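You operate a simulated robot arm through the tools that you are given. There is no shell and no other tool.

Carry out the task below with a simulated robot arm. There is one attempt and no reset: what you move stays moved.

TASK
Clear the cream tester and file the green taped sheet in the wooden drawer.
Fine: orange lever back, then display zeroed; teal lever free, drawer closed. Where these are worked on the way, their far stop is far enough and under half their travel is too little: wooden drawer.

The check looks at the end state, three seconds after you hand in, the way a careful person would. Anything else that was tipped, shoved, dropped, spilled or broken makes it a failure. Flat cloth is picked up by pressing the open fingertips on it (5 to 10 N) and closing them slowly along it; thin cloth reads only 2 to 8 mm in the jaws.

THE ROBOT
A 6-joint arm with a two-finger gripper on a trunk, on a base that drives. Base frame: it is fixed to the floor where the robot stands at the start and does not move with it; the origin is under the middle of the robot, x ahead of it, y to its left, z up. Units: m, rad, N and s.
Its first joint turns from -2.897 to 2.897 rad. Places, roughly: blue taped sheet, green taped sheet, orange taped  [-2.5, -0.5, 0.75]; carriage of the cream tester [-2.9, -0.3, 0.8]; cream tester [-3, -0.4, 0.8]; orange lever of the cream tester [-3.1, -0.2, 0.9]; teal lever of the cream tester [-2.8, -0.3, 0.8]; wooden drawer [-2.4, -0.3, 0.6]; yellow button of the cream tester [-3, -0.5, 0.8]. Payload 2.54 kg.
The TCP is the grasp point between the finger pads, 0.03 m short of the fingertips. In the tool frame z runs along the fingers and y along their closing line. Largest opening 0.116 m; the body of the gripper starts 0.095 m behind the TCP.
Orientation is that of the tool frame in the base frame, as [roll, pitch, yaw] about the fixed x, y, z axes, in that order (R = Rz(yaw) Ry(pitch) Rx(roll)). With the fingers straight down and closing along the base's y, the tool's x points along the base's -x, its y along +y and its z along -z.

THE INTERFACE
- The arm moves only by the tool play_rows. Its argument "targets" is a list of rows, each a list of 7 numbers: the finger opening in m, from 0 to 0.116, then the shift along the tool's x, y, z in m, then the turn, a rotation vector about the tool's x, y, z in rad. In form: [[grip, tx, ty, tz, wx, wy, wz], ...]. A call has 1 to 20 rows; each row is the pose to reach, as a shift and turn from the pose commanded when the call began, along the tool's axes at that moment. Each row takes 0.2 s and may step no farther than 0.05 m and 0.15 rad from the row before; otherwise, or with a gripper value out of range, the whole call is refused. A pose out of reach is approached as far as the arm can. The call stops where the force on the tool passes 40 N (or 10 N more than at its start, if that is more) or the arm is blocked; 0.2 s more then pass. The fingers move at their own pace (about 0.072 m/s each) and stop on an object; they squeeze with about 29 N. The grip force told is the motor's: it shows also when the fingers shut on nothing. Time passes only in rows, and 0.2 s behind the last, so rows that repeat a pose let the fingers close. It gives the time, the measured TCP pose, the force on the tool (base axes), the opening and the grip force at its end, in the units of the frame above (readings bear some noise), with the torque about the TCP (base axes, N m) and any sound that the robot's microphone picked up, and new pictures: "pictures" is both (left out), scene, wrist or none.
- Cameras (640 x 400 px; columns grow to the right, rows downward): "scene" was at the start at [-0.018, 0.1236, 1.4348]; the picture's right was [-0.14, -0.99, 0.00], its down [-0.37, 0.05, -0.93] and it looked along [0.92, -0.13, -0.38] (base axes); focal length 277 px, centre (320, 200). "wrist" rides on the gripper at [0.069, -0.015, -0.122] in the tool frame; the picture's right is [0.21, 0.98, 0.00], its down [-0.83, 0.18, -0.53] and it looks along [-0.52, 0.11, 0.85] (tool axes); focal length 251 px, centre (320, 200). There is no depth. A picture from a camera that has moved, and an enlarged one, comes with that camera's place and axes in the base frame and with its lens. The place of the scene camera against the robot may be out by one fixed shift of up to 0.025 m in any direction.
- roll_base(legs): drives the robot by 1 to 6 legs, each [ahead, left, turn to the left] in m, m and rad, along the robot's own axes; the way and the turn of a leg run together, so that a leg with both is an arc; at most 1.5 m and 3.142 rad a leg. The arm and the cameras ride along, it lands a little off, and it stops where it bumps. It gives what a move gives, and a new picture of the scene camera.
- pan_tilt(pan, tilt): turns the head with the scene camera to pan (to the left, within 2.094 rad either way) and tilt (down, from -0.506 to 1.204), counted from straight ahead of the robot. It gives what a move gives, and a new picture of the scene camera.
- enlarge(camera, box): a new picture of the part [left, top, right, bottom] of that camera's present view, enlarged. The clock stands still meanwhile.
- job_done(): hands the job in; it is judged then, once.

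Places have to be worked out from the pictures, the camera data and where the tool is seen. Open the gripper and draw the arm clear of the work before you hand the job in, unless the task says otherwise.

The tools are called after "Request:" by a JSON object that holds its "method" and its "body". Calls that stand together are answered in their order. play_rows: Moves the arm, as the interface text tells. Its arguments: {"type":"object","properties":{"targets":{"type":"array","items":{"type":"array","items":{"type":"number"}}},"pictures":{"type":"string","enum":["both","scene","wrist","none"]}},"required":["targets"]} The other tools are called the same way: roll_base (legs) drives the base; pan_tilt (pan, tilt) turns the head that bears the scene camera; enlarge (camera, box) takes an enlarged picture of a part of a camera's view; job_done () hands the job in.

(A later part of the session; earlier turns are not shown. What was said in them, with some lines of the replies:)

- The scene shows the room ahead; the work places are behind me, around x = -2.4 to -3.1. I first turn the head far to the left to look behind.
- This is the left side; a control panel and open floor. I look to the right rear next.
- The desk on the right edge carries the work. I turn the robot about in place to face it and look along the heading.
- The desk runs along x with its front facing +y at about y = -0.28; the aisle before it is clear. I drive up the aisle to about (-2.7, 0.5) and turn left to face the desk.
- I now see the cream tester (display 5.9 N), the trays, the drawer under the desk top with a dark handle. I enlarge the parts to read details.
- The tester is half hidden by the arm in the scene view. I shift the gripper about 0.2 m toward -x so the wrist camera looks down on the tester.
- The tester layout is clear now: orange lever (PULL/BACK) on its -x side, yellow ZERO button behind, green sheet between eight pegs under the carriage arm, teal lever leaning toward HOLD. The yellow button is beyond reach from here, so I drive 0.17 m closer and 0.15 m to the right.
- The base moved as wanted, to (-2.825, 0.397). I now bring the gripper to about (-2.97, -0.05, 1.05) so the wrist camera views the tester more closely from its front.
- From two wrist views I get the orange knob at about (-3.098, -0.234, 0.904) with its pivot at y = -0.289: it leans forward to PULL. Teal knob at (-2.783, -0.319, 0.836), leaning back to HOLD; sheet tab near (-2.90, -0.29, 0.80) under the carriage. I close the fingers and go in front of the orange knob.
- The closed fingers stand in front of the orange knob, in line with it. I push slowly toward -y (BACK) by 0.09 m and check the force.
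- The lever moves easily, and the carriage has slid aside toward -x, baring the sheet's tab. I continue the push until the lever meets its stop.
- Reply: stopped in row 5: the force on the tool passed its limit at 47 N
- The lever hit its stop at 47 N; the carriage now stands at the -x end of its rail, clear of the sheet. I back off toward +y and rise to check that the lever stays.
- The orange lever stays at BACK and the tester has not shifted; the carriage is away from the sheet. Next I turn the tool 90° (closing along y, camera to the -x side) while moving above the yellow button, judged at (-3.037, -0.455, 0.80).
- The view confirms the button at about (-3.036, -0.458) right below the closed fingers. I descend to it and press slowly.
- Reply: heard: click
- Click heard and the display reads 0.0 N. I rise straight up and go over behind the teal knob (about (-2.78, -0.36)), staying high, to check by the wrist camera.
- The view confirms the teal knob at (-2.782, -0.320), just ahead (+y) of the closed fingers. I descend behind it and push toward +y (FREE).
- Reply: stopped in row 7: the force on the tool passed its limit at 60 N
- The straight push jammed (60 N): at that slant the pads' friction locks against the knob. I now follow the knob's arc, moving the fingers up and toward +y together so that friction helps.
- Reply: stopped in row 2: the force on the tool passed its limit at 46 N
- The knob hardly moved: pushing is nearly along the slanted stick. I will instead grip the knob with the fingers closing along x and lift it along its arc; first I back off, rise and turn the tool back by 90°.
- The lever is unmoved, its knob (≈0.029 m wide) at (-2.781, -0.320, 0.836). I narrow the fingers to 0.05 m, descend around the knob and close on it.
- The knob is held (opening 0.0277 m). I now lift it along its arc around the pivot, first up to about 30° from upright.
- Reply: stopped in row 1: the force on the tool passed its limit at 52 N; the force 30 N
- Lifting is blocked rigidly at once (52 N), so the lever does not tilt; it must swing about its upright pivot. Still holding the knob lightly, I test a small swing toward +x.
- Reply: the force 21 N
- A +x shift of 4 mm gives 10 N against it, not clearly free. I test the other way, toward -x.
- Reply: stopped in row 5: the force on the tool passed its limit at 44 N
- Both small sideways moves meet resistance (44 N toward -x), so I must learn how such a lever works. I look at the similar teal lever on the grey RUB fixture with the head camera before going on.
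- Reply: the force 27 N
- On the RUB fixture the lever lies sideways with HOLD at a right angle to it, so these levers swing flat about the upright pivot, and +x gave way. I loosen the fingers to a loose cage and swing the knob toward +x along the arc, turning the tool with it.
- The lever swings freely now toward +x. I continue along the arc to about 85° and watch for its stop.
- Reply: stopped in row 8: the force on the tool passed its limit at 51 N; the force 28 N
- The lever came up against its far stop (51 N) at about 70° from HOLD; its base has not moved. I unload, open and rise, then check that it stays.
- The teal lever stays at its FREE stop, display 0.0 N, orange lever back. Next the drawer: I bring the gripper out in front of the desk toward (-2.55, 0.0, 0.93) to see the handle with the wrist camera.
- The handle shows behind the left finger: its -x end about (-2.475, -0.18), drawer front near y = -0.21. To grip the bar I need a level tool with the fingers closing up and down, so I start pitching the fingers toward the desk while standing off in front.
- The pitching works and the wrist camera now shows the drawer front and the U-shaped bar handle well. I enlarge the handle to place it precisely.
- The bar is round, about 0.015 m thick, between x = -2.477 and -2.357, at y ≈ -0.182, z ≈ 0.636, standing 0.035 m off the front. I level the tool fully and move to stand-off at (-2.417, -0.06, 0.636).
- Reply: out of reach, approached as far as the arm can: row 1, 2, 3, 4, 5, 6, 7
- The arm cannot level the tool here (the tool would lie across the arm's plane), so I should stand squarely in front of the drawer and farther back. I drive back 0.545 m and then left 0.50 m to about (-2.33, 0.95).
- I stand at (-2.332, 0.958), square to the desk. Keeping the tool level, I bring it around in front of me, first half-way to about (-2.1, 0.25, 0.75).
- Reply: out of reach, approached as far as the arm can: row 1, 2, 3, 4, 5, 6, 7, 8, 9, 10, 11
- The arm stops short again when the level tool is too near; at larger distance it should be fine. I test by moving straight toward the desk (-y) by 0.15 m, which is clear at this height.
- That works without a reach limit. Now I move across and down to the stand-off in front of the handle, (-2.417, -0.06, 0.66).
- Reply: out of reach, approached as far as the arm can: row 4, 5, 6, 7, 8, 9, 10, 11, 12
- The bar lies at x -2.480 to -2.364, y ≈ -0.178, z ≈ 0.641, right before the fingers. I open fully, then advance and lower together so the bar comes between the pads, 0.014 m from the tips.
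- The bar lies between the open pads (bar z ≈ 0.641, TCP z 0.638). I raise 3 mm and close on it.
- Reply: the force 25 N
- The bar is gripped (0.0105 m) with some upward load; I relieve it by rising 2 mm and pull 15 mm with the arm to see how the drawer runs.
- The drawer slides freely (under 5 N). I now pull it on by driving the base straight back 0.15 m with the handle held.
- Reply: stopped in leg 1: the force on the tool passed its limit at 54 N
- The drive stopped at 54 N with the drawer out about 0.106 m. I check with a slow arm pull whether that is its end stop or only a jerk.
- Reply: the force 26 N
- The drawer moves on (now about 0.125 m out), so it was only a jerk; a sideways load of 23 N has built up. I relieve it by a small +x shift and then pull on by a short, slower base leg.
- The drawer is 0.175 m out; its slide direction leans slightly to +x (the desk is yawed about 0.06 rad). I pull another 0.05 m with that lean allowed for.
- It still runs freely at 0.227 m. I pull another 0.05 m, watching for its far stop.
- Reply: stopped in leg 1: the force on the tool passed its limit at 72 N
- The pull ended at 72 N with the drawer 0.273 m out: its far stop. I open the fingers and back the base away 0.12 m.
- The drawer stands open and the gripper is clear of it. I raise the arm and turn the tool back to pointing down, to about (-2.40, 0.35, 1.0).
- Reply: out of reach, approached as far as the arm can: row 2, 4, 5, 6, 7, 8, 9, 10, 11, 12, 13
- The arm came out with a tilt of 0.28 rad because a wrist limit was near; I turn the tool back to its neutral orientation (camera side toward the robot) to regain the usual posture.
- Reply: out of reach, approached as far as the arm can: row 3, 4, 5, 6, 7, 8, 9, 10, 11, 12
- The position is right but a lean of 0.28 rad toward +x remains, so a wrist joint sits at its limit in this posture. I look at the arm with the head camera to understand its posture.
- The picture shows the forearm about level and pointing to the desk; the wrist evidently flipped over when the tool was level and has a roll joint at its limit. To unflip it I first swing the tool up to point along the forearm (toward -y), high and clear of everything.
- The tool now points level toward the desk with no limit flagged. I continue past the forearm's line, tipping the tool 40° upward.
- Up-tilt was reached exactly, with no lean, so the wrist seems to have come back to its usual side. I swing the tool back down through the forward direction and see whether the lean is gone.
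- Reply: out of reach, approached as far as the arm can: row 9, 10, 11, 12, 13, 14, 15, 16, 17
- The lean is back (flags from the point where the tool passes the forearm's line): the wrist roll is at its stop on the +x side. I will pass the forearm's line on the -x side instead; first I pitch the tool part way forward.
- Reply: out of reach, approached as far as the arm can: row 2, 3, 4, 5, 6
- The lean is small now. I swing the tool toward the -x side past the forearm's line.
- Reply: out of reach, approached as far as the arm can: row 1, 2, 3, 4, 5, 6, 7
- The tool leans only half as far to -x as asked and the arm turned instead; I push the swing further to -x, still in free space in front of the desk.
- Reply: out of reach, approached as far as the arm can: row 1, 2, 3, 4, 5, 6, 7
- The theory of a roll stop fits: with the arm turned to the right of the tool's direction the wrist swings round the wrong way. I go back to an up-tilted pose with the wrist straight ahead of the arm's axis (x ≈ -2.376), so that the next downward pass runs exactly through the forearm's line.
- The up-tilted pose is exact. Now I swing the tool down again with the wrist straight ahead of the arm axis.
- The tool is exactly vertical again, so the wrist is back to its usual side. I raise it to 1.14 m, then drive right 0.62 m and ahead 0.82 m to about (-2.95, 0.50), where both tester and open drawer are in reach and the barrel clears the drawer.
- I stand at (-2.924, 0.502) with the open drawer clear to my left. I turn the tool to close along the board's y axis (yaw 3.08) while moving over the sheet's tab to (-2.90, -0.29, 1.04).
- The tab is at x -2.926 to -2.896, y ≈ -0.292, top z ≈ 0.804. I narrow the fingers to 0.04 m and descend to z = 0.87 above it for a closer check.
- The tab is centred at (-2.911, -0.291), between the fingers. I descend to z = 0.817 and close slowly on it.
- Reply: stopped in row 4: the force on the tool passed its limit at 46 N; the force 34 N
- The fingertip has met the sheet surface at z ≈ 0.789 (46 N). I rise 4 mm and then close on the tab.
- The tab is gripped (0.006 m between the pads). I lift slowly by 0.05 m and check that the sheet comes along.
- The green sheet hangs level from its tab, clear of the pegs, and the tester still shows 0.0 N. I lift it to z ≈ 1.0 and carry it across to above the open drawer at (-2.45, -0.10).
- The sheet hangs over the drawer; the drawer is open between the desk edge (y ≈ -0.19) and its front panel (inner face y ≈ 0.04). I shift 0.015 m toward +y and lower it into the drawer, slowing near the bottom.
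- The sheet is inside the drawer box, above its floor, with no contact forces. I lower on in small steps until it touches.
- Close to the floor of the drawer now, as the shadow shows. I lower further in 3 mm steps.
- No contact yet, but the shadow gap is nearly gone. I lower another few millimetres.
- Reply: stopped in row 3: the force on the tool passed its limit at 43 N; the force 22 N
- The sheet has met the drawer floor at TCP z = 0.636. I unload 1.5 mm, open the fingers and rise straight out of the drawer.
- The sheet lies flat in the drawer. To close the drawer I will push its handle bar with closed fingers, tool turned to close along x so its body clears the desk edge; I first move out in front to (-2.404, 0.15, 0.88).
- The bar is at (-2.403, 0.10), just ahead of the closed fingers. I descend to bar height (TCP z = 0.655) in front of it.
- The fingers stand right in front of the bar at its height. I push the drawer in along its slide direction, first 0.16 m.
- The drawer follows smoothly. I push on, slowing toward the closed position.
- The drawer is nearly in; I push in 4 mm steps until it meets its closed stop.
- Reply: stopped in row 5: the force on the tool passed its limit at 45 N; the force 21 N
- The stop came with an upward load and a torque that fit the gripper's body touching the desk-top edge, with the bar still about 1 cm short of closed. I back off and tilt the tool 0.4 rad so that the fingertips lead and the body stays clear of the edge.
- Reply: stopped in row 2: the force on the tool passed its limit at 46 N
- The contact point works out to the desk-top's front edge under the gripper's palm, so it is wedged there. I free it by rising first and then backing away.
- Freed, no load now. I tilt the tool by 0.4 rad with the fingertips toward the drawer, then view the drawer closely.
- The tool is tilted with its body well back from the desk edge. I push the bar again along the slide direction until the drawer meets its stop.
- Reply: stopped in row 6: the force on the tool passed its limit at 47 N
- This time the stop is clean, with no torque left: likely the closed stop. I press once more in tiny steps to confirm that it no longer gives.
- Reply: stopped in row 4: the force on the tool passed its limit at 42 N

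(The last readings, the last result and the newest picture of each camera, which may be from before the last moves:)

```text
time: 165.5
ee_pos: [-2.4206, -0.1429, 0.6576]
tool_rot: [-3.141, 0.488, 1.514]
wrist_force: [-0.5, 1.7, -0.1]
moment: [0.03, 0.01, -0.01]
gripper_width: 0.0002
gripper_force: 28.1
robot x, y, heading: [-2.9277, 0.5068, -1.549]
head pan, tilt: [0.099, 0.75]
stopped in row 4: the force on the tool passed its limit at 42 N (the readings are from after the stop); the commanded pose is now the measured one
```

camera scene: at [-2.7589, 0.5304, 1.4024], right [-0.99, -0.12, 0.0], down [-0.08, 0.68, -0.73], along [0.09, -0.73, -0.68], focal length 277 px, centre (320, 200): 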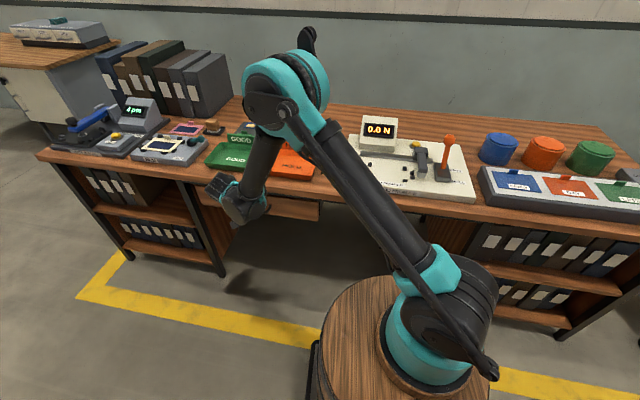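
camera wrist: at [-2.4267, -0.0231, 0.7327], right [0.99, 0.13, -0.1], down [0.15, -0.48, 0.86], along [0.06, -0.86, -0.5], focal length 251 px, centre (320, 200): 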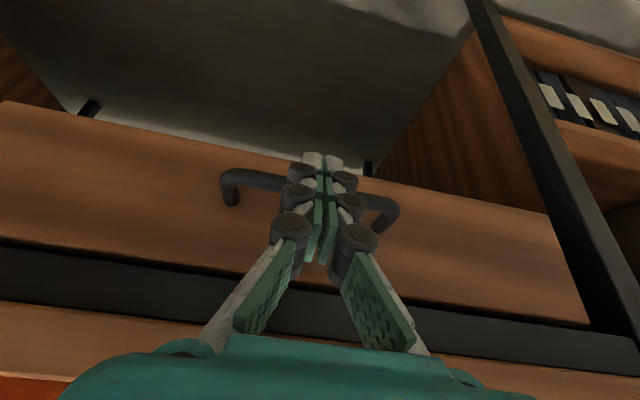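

It is rigid now: the drawer is at its closed stop. I back straight off from the handle and rise to view the result.

Request:
{"method": "play_rows", "body": {"targets": [[0.0, 0.0175, 0, -0.0096, 0, 0, 0], [0.0, 0.0439, 0, -0.024, 0, 0, 0], [0.0, 0.0789, 0, -0.0432, 0, 0, 0], [0.0, 0.105, 0, -0.0576, 0, 0, 0], [0.0, 0.105, 0, -0.0576, 0, 0.12, 0], [0.0, 0.09, 0, -0.09, 0, 0.24, 0], [0.0, 0.075, 0, -0.125, 0, 0.36, 0], [0.0, 0.06, 0, -0.16, 0, 0.488, 0], [0.0, 0.04, 0, -0.2, 0, 0.488, 0], [0.0, 0.02, 0, -0.24, 0, 0.488, 0], [0.0, 0.0, 0, -0.28, 0, 0.488, 0]], "pictures": "both"}}

Request:
{"method": "enlarge", "body": {"camera": "scene", "box": [160, 100, 360, 240]}}

Request:
{"method": "enlarge", "body": {"camera": "wrist", "box": [160, 100, 480, 300]}}

```text
time: 167.9
ee_pos: [-2.4132, -0.0122, 0.9063]
tool_rot: [-3.14, 0.002, 1.514]
wrist_force: [0.8, 0.1, -0.5]
moment: [0.01, 0.01, 0.03]
gripper_width: 0.0
gripper_force: 28.5
robot x, y, heading: [-2.924, 0.5042, -1.545]
head pan, tilt: [0.099, 0.75]
camera scene: at [-2.7589, 0.5307, 1.4024], right [-0.99, -0.12, 0.0], down [-0.08, 0.68, -0.73], along [0.09, -0.73, -0.68], focal length 277 px, centre (320, 200)
camera wrist: at [-2.4224, 0.0579, 1.0273], right [0.99, 0.16, 0.0], down [0.13, -0.83, 0.53], along [0.08, -0.53, -0.85], focal length 251 px, centre (320, 200)
```

scene: 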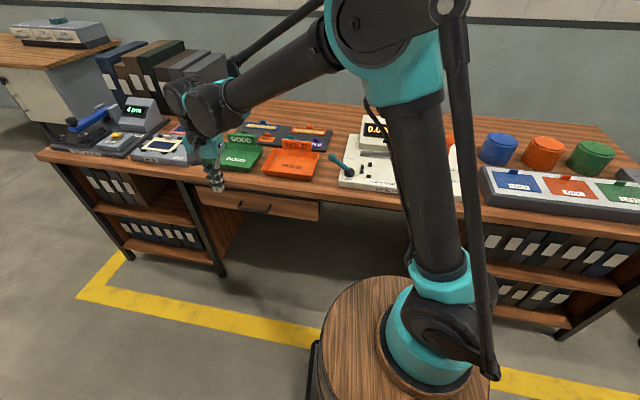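
wrist: 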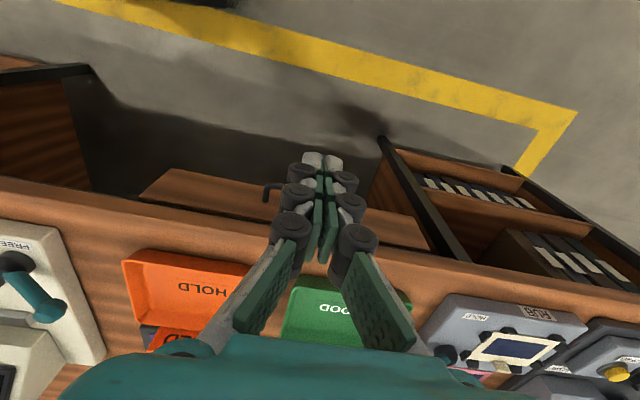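

```text
2.86 times, centred on (260, 170) of scene
camera zoom: at [-2.7589, 0.5307, 1.4024], right [-0.99, -0.12, 0.0], down [-0.08, 0.68, -0.73], along [0.09, -0.73, -0.68], focal length 792 px, centre (491, 286)
```

zoom: 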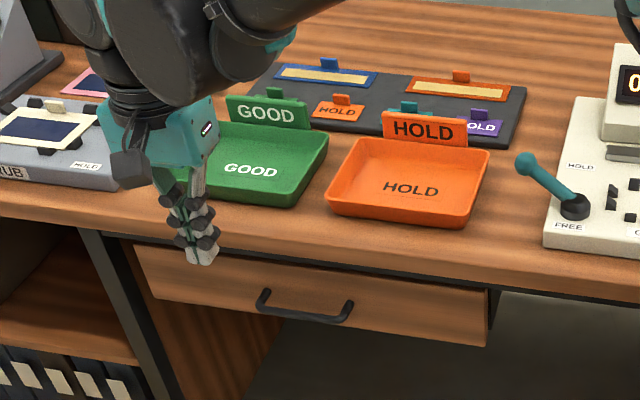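

```text
2.00 times, centred on (320, 200) of wrist
camera zoom: at [-2.4224, 0.0579, 1.0273], right [0.99, 0.16, 0.0], down [0.13, -0.83, 0.53], along [0.08, -0.53, -0.85], focal length 503 px, centre (320, 200)
```

zoom: 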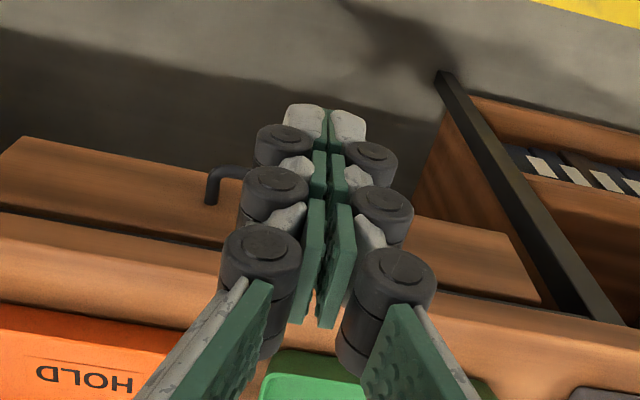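

The drawer sits at the same place as at the start (bar y equal within a few mm) with all trays undisturbed. I open the gripper, raise the arm and draw it back, then inspect the tester once more.

Request:
{"method": "play_rows", "body": {"targets": [[0.03, 0, 0, -0.04, 0, 0, 0], [0.06, 0.015, -0.03, -0.08, 0, 0, 0], [0.06, 0.03, -0.065, -0.11, 0, 0, 0], [0.06, 0.045, -0.1, -0.14, 0, 0, 0], [0.06, 0.06, -0.135, -0.17, 0, 0, 0], [0.06, 0.075, -0.17, -0.2, 0, 0, 0], [0.06, 0.0885, -0.2054, -0.22, 0, 0, 0], [0.06, 0.0885, -0.2054, -0.22, 0, 0, 0]], "pictures": "none"}}

Request:
{"method": "roll_base", "body": {"legs": [[-0.3, -0.2, 0]]}}

Request:
{"method": "pan_tilt", "body": {"pan": 0.0, "tilt": 0.6}}

Request:
{"method": "enlarge", "body": {"camera": "scene", "box": [180, 80, 400, 230]}}

```text
refused: row 2 steps farther than a row can; nothing moved
```

```text
time: 170.2
ee_pos: [-2.6205, 0.2878, 0.9049]
tool_rot: [3.14, 0.002, 1.515]
wrist_force: [-0.2, -0.2, -0.4]
moment: [0.05, -0.01, -0.01]
gripper_width: 0.0
gripper_force: 29.0
robot x, y, heading: [-3.1346, 0.8041, -1.545]
head pan, tilt: [0.099, 0.75]
camera scene: at [-2.9675, 0.8308, 1.4024], right [-0.99, -0.12, 0.0], down [-0.09, 0.68, -0.73], along [0.09, -0.73, -0.68], focal length 277 px, centre (320, 200)
```

scene: 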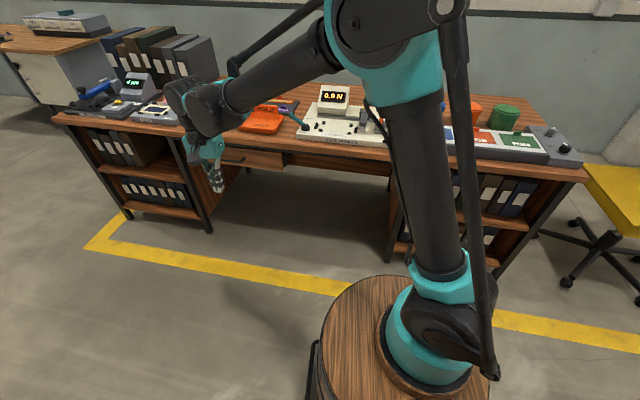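

```text
time: 170.9
ee_pos: [-2.6209, 0.2901, 0.9052]
tool_rot: [3.141, 0.0, 1.515]
wrist_force: [0.5, 0.2, 0.4]
moment: [-0.01, 0.02, 0.0]
gripper_width: 0.0
gripper_force: 28.4
robot x, y, heading: [-3.1353, 0.7999, -1.544]
head pan, tilt: [0.0, 0.6]
camera scene: at [-2.9755, 0.8246, 1.4152], right [-1.0, -0.03, 0.0], down [-0.01, 0.57, -0.82], along [0.02, -0.82, -0.57], focal length 277 px, centre (320, 200)
```

scene: 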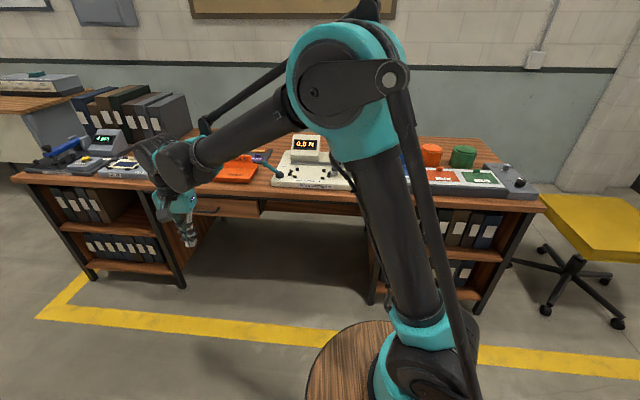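

```text
2.67 times, centred on (290, 155) of scene
camera zoom: at [-2.9755, 0.8246, 1.4152], right [-1.0, -0.03, 0.0], down [-0.01, 0.57, -0.82], along [0.02, -0.82, -0.57], focal length 739 px, centre (400, 320)
```

zoom: 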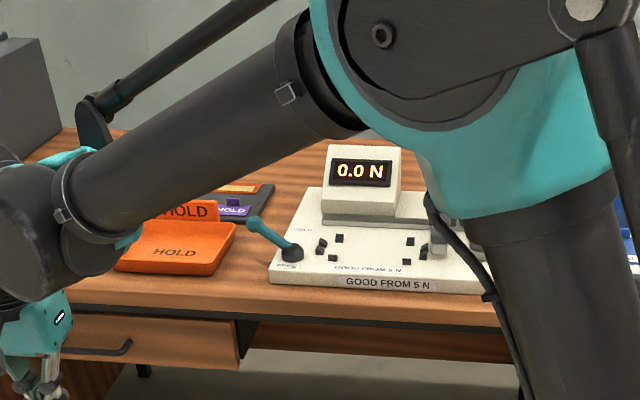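

The arm move was refused for one step being too long, but the base is back and clear, and the tester reads 0.0 N. I open the gripper and raise the arm with smaller steps.

Request:
{"method": "play_rows", "body": {"targets": [[0.03, 0, 0, -0.04, 0, 0, 0], [0.06, 0.01, -0.02, -0.08, 0, 0, 0], [0.06, 0.02, -0.05, -0.11, 0, 0, 0], [0.06, 0.03, -0.085, -0.135, 0, 0, 0], [0.06, 0.03, -0.125, -0.15, 0, 0, 0], [0.06, 0.03, -0.165, -0.16, 0, 0, 0], [0.06, 0.03, -0.205, -0.17, 0, 0, 0], [0.06, 0.03, -0.245, -0.18, 0, 0, 0], [0.06, 0.03, -0.285, -0.19, 0, 0, 0], [0.06, 0.03, -0.325, -0.2, 0, 0, 0], [0.06, 0.03, -0.365, -0.2, 0, 0, 0], [0.06, 0.03, -0.405, -0.2, 0, 0, 0], [0.06, 0.03, -0.445, -0.2, 0, 0, 0], [0.06, 0.03, -0.485, -0.2, 0, 0, 0]], "pictures": "both"}}

Request:
{"method": "pan_tilt", "body": {"pan": 0.15, "tilt": 0.55}}

Request:
{"method": "enlarge", "body": {"camera": "scene", "box": [120, 100, 400, 260]}}

Request:
{"method": "enlarge", "body": {"camera": "wrist", "box": [160, 100, 480, 300]}}

```text
time: 173.9
ee_pos: [-3.1024, 0.3453, 1.1067]
tool_rot: [3.141, 0.003, 1.515]
wrist_force: [-0.3, -0.4, -0.2]
moment: [0.0, 0.03, -0.02]
gripper_width: 0.0599
gripper_force: 0.2
robot x, y, heading: [-3.1365, 0.8041, -1.546]
head pan, tilt: [0.0, 0.6]
camera scene: at [-2.9756, 0.8246, 1.4153], right [-1.0, -0.03, 0.0], down [-0.01, 0.56, -0.83], along [0.02, -0.82, -0.56], focal length 277 px, centre (320, 200)
camera wrist: at [-3.1119, 0.4164, 1.2274], right [0.99, 0.16, 0.0], down [0.14, -0.83, 0.53], along [0.09, -0.53, -0.84], focal length 251 px, centre (320, 200)
```

scene: 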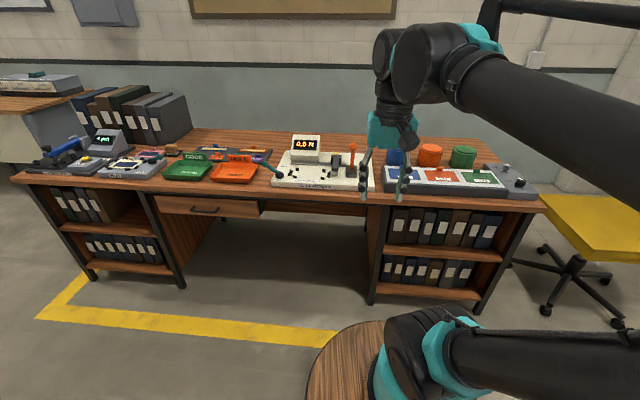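
wrist: 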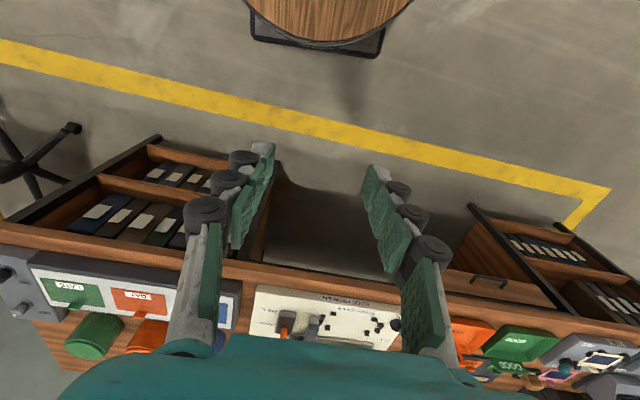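

```text
time: 174.6
ee_pos: [-3.1018, 0.3451, 1.1058]
tool_rot: [-3.141, 0.003, 1.516]
wrist_force: [0.0, -0.3, -0.1]
moment: [0.01, 0.03, 0.01]
gripper_width: 0.0599
gripper_force: 0.0
robot x, y, heading: [-3.1359, 0.8035, -1.55]
head pan, tilt: [0.15, 0.55]
camera scene: at [-2.9623, 0.8246, 1.4198], right [-0.98, -0.17, 0.0], down [-0.09, 0.51, -0.85], along [0.15, -0.84, -0.52], focal length 277 px, centre (320, 200)
```

scene: 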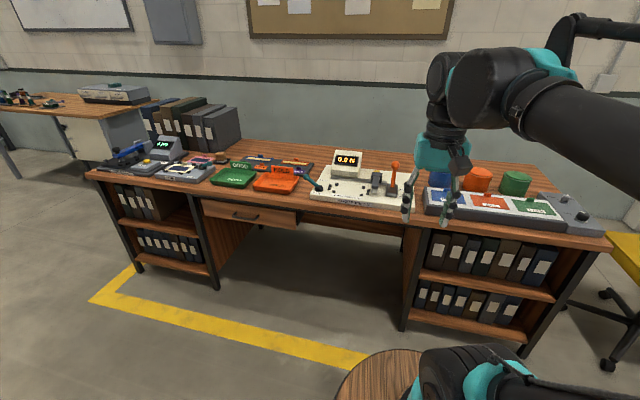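

```text
2.29 times, centred on (260, 180) of scene
camera zoom: at [-2.9623, 0.8246, 1.4198], right [-0.98, -0.17, 0.0], down [-0.09, 0.51, -0.85], along [0.15, -0.84, -0.52], focal length 634 px, centre (457, 246)
```

zoom: 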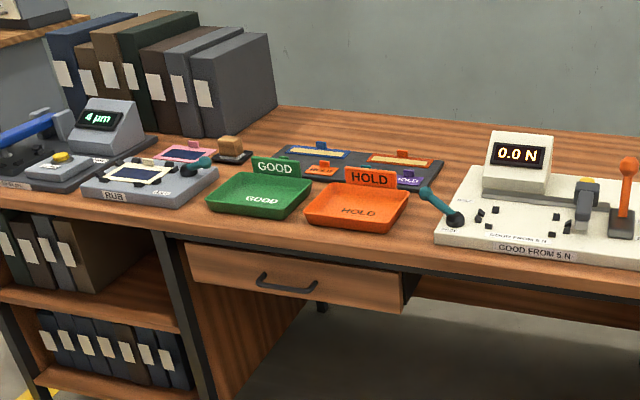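

```text
2.00 times, centred on (320, 200) of wrist
camera zoom: at [-3.1114, 0.4164, 1.2273], right [0.99, 0.16, 0.0], down [0.14, -0.83, 0.54], along [0.09, -0.53, -0.84], focal length 503 px, centre (320, 200)
```

zoom: 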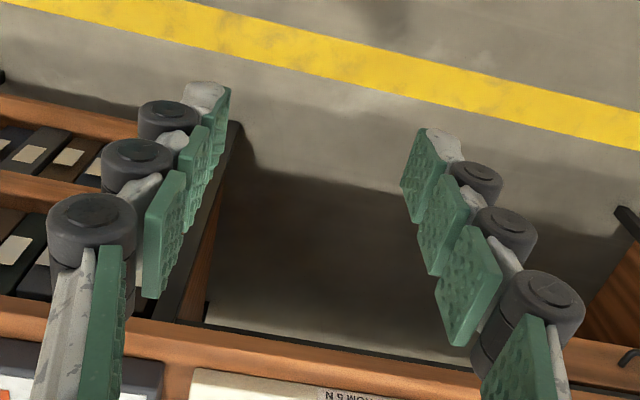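

All looks in order: display 0.0 N, orange lever back, teal lever at FREE, sheet gone from the tester. I take one more close look at the drawer front and the levers.

Request:
{"method": "enlarge", "body": {"camera": "scene", "box": [190, 180, 330, 250]}}

Request:
{"method": "enlarge", "body": {"camera": "scene", "box": [290, 130, 430, 220]}}

```text
4.57 times, centred on (260, 215) of scene
camera zoom: at [-2.9623, 0.8246, 1.4198], right [-0.98, -0.17, 0.0], down [-0.09, 0.51, -0.85], along [0.15, -0.84, -0.52], focal length 1267 px, centre (594, 131)
```

zoom: 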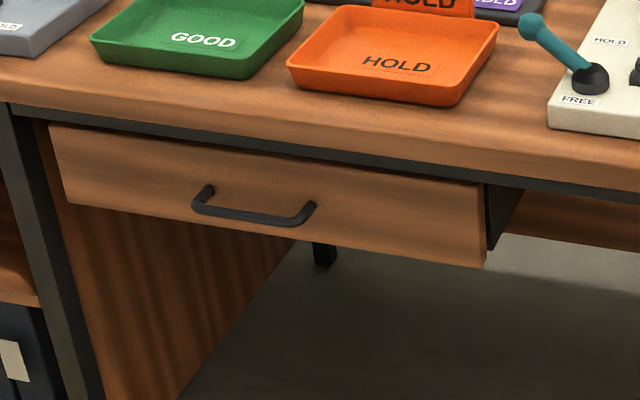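

```text
4.44 times, centred on (360, 175) of scene
camera zoom: at [-2.9623, 0.8246, 1.4198], right [-0.98, -0.17, 0.0], down [-0.09, 0.51, -0.85], along [0.15, -0.84, -0.52], focal length 1232 px, centre (142, 311)
```

zoom: 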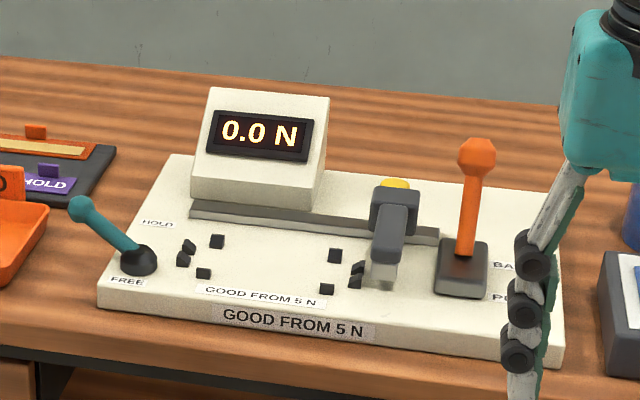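

The drawer is flush and closed with the green sheet inside, the display shows 0.0 N with the orange lever back and the teal lever at its FREE stop; the gripper is open and the arm is clear. I hand the job in.

Request:
{"method": "job_done", "body": {}}

```text
The job is handed in.
```

The green taped sheet is in the wooden drawer, the drawer is closed, and the cream tester is cleared. I handed the job in and have not seen the judge's result.

- **Orange lever:** pushed to its BACK stop, which also moved the carriage off the sheet.
- **Display:** zeroed after the lever was back; it clicked and still read 0.0 N in the last picture.
- **Teal lever:** swung about 70° from HOLD to its far stop on the FREE side and stayed there.
- **Drawer:** pulled out 0.27 m to its far stop, the sheet laid flat inside, then pushed shut until it no longer gave.

While closing the drawer, the gripper's palm pressed on the front edge of the desk top at about 45 N. I freed it and finished with the tool tilted. The trays and tester did not appear to move, and I saw nothing else out of place in the final pictures.

The gripper is open and the arm is back in the aisle, clear of the desk.
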